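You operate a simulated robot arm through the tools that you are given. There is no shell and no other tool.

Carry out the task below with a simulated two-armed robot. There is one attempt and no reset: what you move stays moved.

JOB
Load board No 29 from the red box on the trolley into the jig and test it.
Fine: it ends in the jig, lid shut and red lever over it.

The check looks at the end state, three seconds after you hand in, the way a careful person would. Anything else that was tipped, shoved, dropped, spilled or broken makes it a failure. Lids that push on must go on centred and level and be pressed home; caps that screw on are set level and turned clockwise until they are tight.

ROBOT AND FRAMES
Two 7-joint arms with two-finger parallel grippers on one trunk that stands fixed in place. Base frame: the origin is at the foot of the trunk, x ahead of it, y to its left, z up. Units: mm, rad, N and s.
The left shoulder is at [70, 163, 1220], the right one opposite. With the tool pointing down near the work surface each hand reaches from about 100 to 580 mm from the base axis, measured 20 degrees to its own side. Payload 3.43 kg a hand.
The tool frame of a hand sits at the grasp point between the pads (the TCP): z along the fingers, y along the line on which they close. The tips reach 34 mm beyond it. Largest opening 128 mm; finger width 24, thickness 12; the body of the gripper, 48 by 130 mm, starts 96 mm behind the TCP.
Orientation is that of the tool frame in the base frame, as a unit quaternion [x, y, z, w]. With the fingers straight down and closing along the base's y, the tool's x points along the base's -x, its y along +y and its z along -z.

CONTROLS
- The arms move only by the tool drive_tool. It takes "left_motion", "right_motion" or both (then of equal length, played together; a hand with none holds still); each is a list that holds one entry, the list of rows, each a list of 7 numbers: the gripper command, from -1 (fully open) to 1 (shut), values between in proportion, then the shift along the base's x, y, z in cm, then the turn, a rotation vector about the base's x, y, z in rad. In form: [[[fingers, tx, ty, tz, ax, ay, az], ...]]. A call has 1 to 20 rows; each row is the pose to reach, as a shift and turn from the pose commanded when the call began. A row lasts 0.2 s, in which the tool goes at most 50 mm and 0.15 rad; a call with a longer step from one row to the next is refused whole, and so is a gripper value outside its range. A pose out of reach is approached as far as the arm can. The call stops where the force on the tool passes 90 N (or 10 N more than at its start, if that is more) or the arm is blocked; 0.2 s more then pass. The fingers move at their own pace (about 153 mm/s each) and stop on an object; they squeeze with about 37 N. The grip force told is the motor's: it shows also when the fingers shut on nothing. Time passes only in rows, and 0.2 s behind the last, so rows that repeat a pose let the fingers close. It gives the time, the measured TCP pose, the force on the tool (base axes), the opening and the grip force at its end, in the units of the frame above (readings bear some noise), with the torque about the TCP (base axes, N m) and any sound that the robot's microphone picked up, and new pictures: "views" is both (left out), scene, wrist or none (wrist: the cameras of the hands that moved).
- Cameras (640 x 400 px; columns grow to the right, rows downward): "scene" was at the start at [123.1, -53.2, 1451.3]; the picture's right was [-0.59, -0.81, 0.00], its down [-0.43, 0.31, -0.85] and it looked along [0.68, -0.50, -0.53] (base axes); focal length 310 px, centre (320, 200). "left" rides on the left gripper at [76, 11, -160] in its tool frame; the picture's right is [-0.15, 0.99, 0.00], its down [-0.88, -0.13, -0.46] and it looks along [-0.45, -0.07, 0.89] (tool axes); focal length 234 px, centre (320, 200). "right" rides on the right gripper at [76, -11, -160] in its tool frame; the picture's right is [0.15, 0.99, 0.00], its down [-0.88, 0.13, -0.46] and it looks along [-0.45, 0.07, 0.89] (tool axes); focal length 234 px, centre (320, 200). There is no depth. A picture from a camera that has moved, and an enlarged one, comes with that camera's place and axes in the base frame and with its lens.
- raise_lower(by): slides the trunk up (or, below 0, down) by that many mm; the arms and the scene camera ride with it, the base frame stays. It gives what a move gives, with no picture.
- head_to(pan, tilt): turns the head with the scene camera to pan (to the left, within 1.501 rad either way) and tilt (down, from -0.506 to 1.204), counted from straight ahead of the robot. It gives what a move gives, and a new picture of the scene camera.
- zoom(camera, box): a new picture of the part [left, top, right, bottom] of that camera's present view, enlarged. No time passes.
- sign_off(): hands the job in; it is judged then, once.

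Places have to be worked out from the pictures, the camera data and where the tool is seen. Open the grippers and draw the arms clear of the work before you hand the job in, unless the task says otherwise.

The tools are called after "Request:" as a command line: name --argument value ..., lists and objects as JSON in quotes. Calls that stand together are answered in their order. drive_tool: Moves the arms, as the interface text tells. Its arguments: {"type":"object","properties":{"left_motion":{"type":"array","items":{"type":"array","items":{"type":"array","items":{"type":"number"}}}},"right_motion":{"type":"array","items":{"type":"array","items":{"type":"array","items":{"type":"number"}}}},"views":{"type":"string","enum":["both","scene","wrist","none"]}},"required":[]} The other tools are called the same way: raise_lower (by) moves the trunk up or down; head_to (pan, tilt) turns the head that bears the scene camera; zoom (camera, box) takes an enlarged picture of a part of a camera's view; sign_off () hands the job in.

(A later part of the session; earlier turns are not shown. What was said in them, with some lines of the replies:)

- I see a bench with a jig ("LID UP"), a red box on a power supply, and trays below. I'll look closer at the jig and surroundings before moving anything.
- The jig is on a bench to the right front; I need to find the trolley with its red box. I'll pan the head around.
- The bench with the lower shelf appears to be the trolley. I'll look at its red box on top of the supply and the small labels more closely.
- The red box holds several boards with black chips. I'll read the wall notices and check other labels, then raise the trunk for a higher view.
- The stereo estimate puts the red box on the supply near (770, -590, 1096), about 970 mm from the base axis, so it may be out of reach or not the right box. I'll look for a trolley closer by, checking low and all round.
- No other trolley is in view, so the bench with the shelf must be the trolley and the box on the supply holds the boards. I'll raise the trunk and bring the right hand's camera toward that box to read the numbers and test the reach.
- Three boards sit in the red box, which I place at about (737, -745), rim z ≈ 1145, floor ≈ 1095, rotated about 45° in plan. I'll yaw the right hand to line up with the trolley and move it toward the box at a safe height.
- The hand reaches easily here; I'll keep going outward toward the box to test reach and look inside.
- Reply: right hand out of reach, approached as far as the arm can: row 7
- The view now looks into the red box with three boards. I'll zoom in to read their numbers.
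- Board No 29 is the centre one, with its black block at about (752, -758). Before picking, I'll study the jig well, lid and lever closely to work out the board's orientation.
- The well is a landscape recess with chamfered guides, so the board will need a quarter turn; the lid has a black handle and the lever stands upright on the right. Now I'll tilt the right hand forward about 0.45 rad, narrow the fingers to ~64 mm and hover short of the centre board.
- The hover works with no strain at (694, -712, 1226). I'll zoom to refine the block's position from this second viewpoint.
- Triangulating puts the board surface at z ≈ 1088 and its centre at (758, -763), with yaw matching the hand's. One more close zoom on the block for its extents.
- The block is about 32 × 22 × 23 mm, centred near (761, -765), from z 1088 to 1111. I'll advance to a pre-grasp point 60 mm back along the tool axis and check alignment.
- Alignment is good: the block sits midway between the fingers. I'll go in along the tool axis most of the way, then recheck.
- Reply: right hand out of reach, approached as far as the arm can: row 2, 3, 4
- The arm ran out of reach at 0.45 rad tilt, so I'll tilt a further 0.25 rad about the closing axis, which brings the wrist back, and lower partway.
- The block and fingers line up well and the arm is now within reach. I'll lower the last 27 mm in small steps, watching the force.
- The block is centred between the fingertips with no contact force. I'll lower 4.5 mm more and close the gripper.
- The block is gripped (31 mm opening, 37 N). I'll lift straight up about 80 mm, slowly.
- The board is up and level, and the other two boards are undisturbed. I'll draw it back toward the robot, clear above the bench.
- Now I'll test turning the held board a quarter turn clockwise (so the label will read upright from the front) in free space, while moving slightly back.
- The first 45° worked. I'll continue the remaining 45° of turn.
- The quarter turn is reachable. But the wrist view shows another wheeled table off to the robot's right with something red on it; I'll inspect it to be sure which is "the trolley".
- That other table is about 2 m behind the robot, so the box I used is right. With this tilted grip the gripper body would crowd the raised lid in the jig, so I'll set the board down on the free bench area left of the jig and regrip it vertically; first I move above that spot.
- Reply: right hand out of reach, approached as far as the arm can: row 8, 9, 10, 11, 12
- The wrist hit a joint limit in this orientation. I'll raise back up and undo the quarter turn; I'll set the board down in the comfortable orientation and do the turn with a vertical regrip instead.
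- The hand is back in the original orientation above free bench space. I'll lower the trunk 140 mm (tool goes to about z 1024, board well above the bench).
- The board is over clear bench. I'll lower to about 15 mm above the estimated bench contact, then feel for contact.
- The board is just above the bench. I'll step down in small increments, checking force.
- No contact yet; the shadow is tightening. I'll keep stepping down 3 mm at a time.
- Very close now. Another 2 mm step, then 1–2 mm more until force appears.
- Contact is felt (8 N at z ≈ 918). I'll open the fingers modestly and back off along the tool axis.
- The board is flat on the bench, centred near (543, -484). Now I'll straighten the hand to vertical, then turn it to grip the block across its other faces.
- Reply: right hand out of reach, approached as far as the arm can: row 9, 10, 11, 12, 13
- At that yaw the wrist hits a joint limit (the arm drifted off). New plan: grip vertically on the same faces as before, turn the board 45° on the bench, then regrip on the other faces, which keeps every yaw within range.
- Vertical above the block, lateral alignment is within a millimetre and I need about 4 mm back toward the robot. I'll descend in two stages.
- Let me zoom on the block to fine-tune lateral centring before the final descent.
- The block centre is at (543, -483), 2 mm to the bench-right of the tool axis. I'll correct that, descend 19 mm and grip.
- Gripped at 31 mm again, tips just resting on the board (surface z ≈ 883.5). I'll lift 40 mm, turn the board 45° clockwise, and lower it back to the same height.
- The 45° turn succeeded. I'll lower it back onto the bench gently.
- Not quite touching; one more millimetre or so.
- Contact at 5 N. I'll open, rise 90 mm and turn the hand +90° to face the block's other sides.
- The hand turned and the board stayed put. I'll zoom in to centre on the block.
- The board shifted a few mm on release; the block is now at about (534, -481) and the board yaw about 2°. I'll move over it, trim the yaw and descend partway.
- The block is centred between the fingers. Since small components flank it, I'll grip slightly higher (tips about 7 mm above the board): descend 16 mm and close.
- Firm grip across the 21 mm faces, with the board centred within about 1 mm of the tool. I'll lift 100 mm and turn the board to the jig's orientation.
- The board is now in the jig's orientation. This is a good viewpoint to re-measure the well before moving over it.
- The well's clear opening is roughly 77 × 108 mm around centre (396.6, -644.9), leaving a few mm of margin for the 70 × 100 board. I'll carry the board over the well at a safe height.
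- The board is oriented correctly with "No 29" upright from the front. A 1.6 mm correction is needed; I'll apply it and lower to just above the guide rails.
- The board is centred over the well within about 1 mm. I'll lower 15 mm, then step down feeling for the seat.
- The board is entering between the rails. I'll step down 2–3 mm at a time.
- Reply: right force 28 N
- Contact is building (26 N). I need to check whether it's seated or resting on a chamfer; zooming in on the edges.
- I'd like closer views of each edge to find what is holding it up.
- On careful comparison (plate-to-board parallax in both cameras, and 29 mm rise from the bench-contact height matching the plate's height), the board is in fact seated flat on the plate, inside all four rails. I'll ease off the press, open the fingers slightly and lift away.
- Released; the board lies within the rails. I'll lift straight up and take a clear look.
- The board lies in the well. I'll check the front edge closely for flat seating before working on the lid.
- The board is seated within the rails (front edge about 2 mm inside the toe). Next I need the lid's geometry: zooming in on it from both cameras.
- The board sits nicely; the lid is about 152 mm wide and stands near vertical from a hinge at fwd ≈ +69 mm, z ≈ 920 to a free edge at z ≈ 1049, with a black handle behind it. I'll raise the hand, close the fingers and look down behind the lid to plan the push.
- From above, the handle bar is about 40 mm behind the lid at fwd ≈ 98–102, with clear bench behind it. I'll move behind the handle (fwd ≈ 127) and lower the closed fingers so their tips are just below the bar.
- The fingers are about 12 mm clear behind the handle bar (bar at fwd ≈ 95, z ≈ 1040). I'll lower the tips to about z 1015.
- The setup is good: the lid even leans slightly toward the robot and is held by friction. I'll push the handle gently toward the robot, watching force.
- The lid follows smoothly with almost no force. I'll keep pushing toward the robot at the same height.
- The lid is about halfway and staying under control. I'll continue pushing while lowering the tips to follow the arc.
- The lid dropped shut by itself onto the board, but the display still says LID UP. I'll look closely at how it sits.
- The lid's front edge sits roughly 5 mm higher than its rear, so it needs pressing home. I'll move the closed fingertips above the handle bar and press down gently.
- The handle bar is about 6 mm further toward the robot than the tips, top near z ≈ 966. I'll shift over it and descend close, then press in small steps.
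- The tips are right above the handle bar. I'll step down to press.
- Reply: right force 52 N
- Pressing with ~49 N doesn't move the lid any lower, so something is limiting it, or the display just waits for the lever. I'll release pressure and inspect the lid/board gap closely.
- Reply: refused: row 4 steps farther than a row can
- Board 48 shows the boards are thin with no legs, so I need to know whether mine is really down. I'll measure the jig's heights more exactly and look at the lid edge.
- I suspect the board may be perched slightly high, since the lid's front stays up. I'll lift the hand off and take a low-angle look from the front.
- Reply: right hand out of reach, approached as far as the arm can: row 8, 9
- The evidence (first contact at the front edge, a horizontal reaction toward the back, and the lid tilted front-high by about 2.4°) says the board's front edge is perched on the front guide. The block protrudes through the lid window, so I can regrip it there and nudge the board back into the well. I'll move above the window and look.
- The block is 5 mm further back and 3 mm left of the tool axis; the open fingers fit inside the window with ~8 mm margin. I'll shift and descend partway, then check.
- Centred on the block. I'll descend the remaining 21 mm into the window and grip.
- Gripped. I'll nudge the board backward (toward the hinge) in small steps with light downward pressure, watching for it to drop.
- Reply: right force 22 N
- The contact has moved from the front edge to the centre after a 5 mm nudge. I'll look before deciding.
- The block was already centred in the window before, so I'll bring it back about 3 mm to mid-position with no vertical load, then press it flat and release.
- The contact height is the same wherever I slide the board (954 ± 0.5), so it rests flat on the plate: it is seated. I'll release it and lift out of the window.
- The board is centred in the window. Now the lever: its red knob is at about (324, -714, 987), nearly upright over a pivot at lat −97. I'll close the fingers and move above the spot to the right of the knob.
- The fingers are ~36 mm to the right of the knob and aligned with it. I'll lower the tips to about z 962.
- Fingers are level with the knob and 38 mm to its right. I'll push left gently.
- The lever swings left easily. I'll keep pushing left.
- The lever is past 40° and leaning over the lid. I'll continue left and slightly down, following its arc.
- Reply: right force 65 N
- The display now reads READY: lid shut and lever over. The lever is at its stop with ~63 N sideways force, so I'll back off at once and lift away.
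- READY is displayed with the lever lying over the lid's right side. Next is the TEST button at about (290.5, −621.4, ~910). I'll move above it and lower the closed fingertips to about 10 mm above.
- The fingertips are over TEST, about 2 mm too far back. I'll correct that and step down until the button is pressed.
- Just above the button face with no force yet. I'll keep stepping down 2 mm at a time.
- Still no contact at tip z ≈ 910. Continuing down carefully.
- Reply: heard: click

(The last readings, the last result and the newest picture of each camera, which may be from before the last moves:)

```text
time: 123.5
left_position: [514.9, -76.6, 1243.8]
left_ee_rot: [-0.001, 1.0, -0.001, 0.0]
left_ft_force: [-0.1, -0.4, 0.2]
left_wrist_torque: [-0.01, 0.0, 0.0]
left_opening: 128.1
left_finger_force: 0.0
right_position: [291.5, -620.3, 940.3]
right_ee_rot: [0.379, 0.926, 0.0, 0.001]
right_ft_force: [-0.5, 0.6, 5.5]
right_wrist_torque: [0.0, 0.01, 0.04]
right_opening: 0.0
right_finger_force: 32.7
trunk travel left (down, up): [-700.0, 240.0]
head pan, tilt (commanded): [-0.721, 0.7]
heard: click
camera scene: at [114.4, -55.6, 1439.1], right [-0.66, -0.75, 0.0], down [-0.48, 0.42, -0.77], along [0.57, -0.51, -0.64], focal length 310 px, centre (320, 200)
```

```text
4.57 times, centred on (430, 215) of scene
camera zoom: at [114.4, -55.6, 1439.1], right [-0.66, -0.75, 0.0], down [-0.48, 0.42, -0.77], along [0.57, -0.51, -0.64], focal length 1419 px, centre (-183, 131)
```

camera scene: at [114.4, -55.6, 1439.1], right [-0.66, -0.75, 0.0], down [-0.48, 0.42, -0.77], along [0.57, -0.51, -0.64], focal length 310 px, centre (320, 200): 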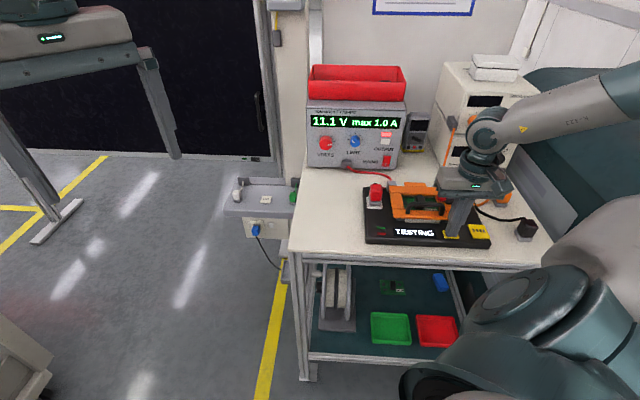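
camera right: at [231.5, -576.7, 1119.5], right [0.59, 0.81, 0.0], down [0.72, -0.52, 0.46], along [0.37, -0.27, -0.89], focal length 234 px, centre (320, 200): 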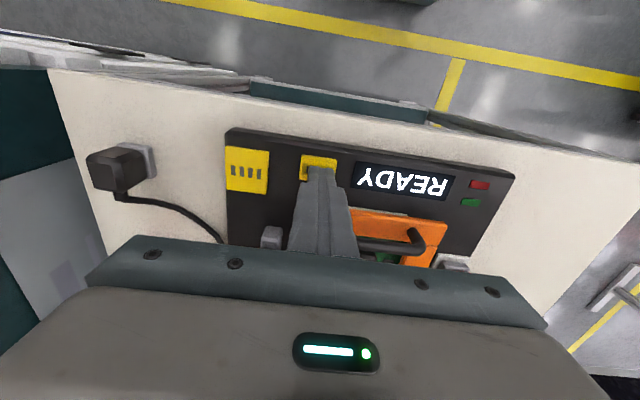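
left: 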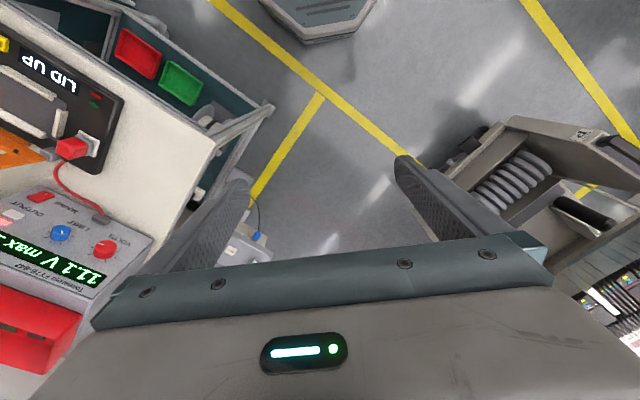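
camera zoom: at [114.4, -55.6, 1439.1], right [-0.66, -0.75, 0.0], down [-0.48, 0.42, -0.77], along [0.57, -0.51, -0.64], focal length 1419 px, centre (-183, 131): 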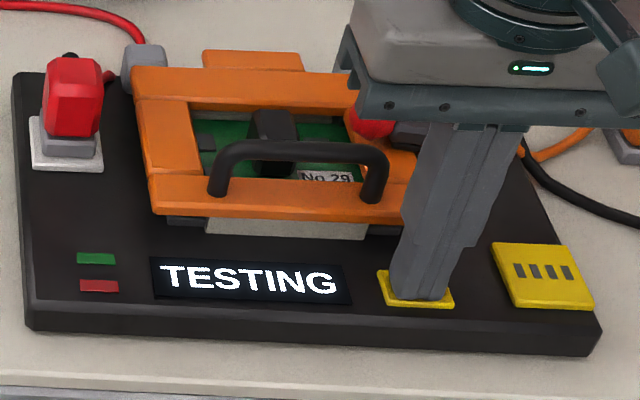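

A click was heard and the display shows TESTING. I'll lift off the button and clear the hand upward while the test runs.

Request:
drive_tool --right_motion '[[[1, 0, 0, 1.5, 0, 0, 0], [1, 0, 0, 4.5, 0, 0, 0], [1, 0, 0, 8.0, 0, 0, 0], [1, 0, 0, 12.0, 0, 0, 0], [1, 0, 0, 15.0, 0, 0, 0], [1, 0, 0, 15.0, 0, 0, 0], [1, 0, 0, 15.0, 0, 0, 0]]]' --views "scene"

Request:
zoom --camera "scene" --box '[360, 180, 500, 250]'

```text
time: 125.0
left_position: [514.5, -76.6, 1245.1]
left_ee_rot: [0.0, 1.0, -0.001, 0.0]
left_ft_force: [-0.3, -0.3, 0.6]
left_wrist_torque: [0.02, 0.0, 0.0]
left_opening: 128.1
left_finger_force: 0.2
right_position: [291.1, -619.7, 1092.8]
right_ee_rot: [0.379, 0.925, 0.001, 0.001]
right_ft_force: [-0.1, 0.3, 0.1]
right_wrist_torque: [0.02, -0.04, -0.02]
right_opening: 0.0
right_finger_force: 32.8
trunk travel left (down, up): [-700.0, 240.0]
head pan, tilt (commanded): [-0.721, 0.7]
camera scene: at [114.4, -56.1, 1439.0], right [-0.66, -0.75, 0.0], down [-0.48, 0.43, -0.76], along [0.57, -0.5, -0.64], focal length 310 px, centre (320, 200)
```

scene: 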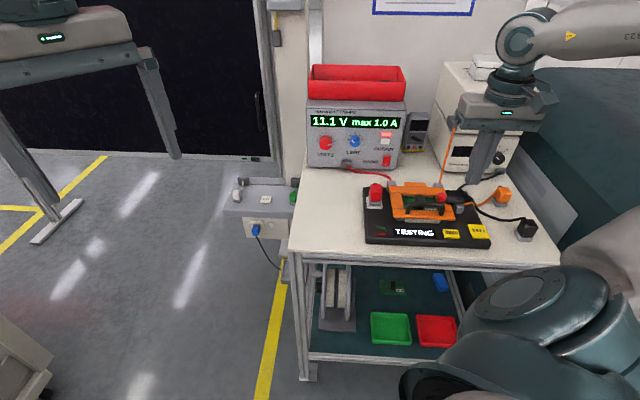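

```text
4.57 times, centred on (430, 215) of scene
camera zoom: at [114.4, -56.1, 1439.0], right [-0.66, -0.75, 0.0], down [-0.48, 0.43, -0.76], along [0.57, -0.5, -0.64], focal length 1419 px, centre (-183, 131)
```

zoom: 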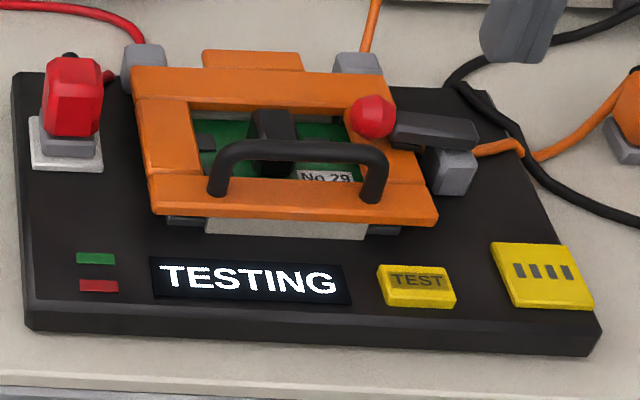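

The test is running. I'll wait with the hand held still for a few seconds and watch the display.

Request:
drive_tool --right_motion '[[[1, 0, 0, 0, 0, 0, 0], [1, 0, 0, 0, 0, 0, 0], [1, 0, 0, 0, 0, 0, 0], [1, 0, 0, 0, 0, 0, 0], [1, 0, 0, 0, 0, 0, 0], [1, 0, 0, 0, 0, 0, 0], [1, 0, 0, 0, 0, 0, 0], [1, 0, 0, 0, 0, 0, 0], [1, 0, 0, 0, 0, 0, 0], [1, 0, 0, 0, 0, 0, 0], [1, 0, 0, 0, 0, 0, 0], [1, 0, 0, 0, 0, 0, 0], [1, 0, 0, 0, 0, 0, 0], [1, 0, 0, 0, 0, 0, 0], [1, 0, 0, 0, 0, 0, 0], [1, 0, 0, 0, 0, 0, 0]]]' --views "scene"

Request:
zoom --camera "scene" --box '[360, 180, 500, 250]'

```text
time: 128.4
left_position: [515.2, -77.0, 1243.4]
left_ee_rot: [0.0, 1.0, 0.0, 0.0]
left_ft_force: [-0.5, -0.2, -0.9]
left_wrist_torque: [0.05, 0.02, -0.02]
left_opening: 127.8
left_finger_force: 0.0
right_position: [291.9, -621.4, 1091.5]
right_ee_rot: [0.379, 0.926, 0.0, 0.002]
right_ft_force: [-0.5, 0.6, -0.7]
right_wrist_torque: [0.01, 0.01, 0.0]
right_opening: 0.0
right_finger_force: 32.6
trunk travel left (down, up): [-700.0, 240.0]
head pan, tilt (commanded): [-0.721, 0.7]
camera scene: at [114.7, -56.3, 1439.0], right [-0.66, -0.75, 0.0], down [-0.48, 0.43, -0.76], along [0.57, -0.5, -0.64], focal length 310 px, centre (320, 200)
```

scene: 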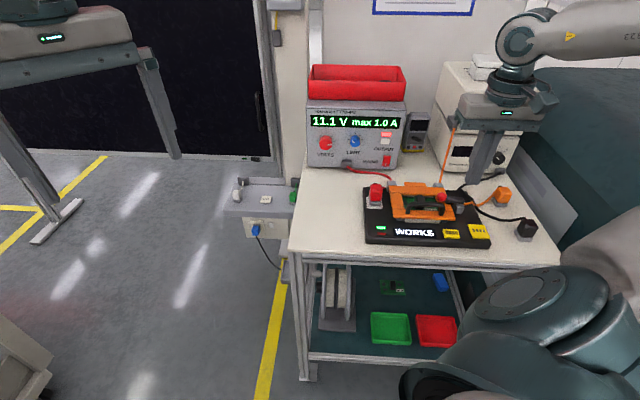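

```text
4.57 times, centred on (430, 215) of scene
camera zoom: at [114.7, -56.3, 1439.0], right [-0.66, -0.75, 0.0], down [-0.48, 0.43, -0.76], along [0.57, -0.5, -0.64], focal length 1419 px, centre (-183, 131)
```

zoom: 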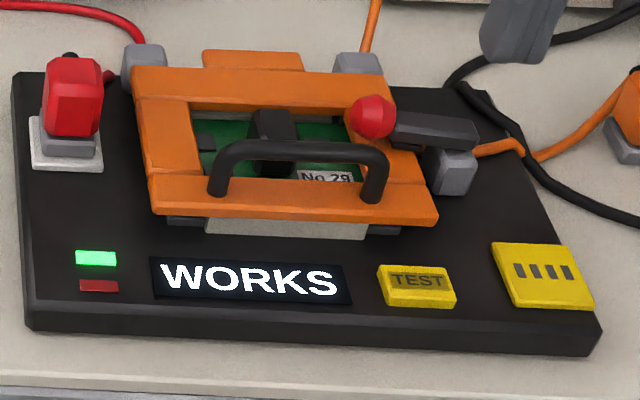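

The display says WORKS with the green lamp lit, so the board passes and stays in the jig with the lid shut and lever over. I'll raise the hand, open it and draw it clear.

Request:
drive_tool --right_motion '[[[1, 0, 0, 4.0, 0, 0, 0], [1, 0, 0, 8.0, 0, 0, 0], [0, 0, 2.0, 12.0, 0, 0, 0], [-1, 0, 5.0, 15.0, 0, 0, 0], [-1, 1.0, 8.5, 18.0, 0, 0, 0], [-1, 2.0, 12.0, 20.0, 0, 0, 0], [-1, 3.0, 14.0, 20.0, 0, 0, 0], [-1, 3.0, 14.0, 20.0, 0, 0, 0]]]' --views "both"

Request:
zoom --camera "scene" --box '[280, 50, 560, 260]'

Request:
zoom --camera "scene" --box '[300, 250, 480, 360]'

```text
time: 130.2
left_position: [515.2, -77.7, 1244.4]
left_ee_rot: [0.0, 1.0, -0.001, 0.0]
left_ft_force: [0.2, -1.3, -0.8]
left_wrist_torque: [-0.01, 0.02, 0.0]
left_opening: 127.9
left_finger_force: 0.0
right_position: [320.8, -481.5, 1290.1]
right_ee_rot: [0.379, 0.926, 0.0, 0.001]
right_ft_force: [-0.2, 0.2, 0.5]
right_wrist_torque: [-0.01, 0.03, 0.02]
right_opening: 128.4
right_finger_force: 0.0
trunk travel left (down, up): [-700.0, 240.0]
head pan, tilt (commanded): [-0.721, 0.7]
camera scene: at [114.5, -56.9, 1439.0], right [-0.66, -0.75, 0.0], down [-0.48, 0.43, -0.76], along [0.57, -0.5, -0.64], focal length 310 px, centre (320, 200)
camera right: at [259.0, -435.4, 1448.8], right [0.59, 0.81, 0.0], down [0.72, -0.52, 0.46], along [0.37, -0.27, -0.89], focal length 234 px, centre (320, 200)
```

scene: 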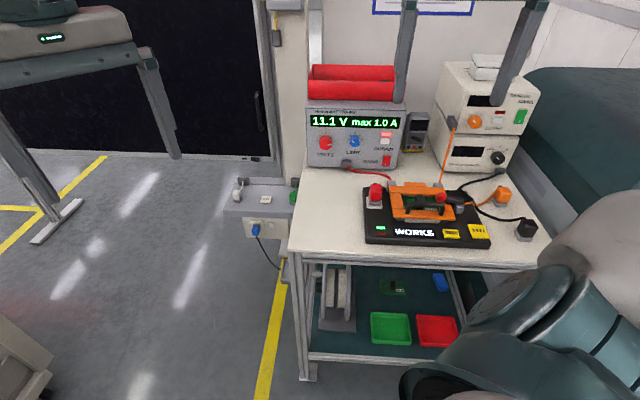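
right: 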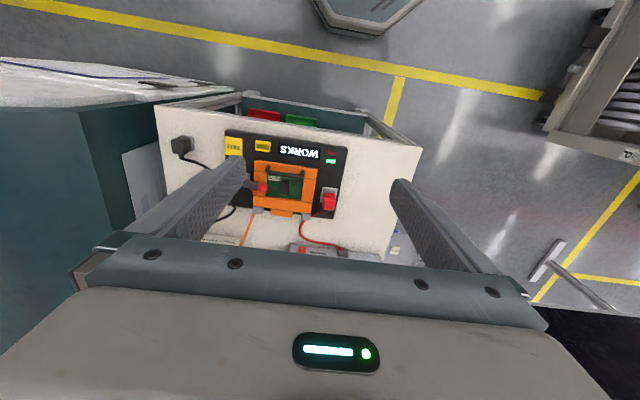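

```text
1.90 times, centred on (420, 155) of scene
camera zoom: at [114.5, -56.9, 1439.0], right [-0.66, -0.75, 0.0], down [-0.48, 0.43, -0.76], along [0.57, -0.5, -0.64], focal length 591 px, centre (130, 286)
```

zoom: 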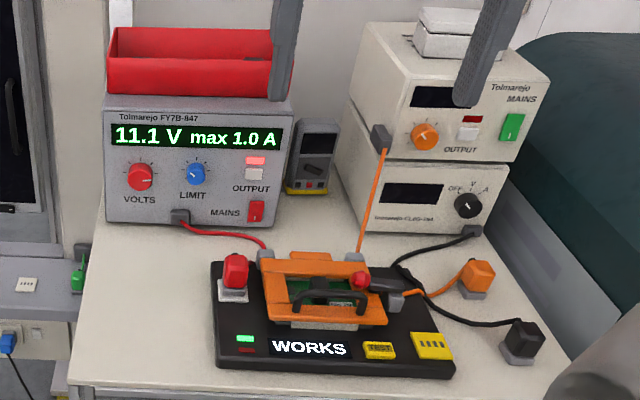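

```text
3.56 times, centred on (390, 305) of scene
camera zoom: at [114.5, -56.9, 1439.0], right [-0.66, -0.75, 0.0], down [-0.48, 0.43, -0.76], along [0.57, -0.5, -0.64], focal length 1104 px, centre (71, -173)
```

zoom: 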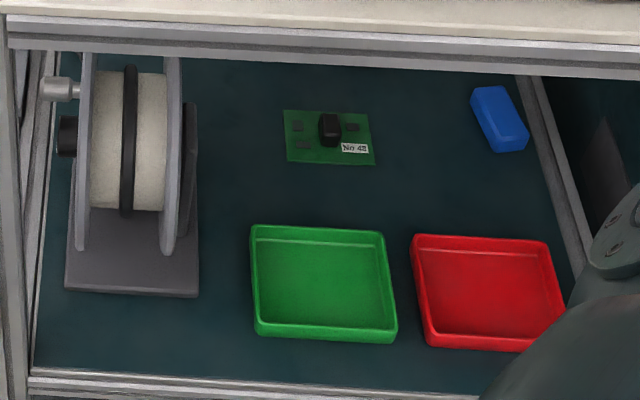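

Board No 29 tested WORKS (green lamp), the lid is shut with the red lever over it, both grippers are open and clear, and everything else looks undisturbed. I'm handing the job in.

Request:
sign_off

```text
The job is handed in.
```

Board No 29 passed the test. The jig display reads WORKS and the green lamp is lit. The board is in the jig with the lid shut and the red lever over it.

- **Board:** I took it from the red box on top of the left-hand power supply. On the way I set it down briefly on the bench to turn it, so the number reads upright from the front.
- **Lever:** It reached its stop with about 63 N of sideways force before I backed off. The display had changed to READY by then, and nothing looked damaged.
- **Everything else:** Boards No 55 and No 39 were still in place when I lifted No 29 out. The cables, instruments and trays on the trolley looked unmoved in the last pictures. Both grippers are open and both arms are clear.
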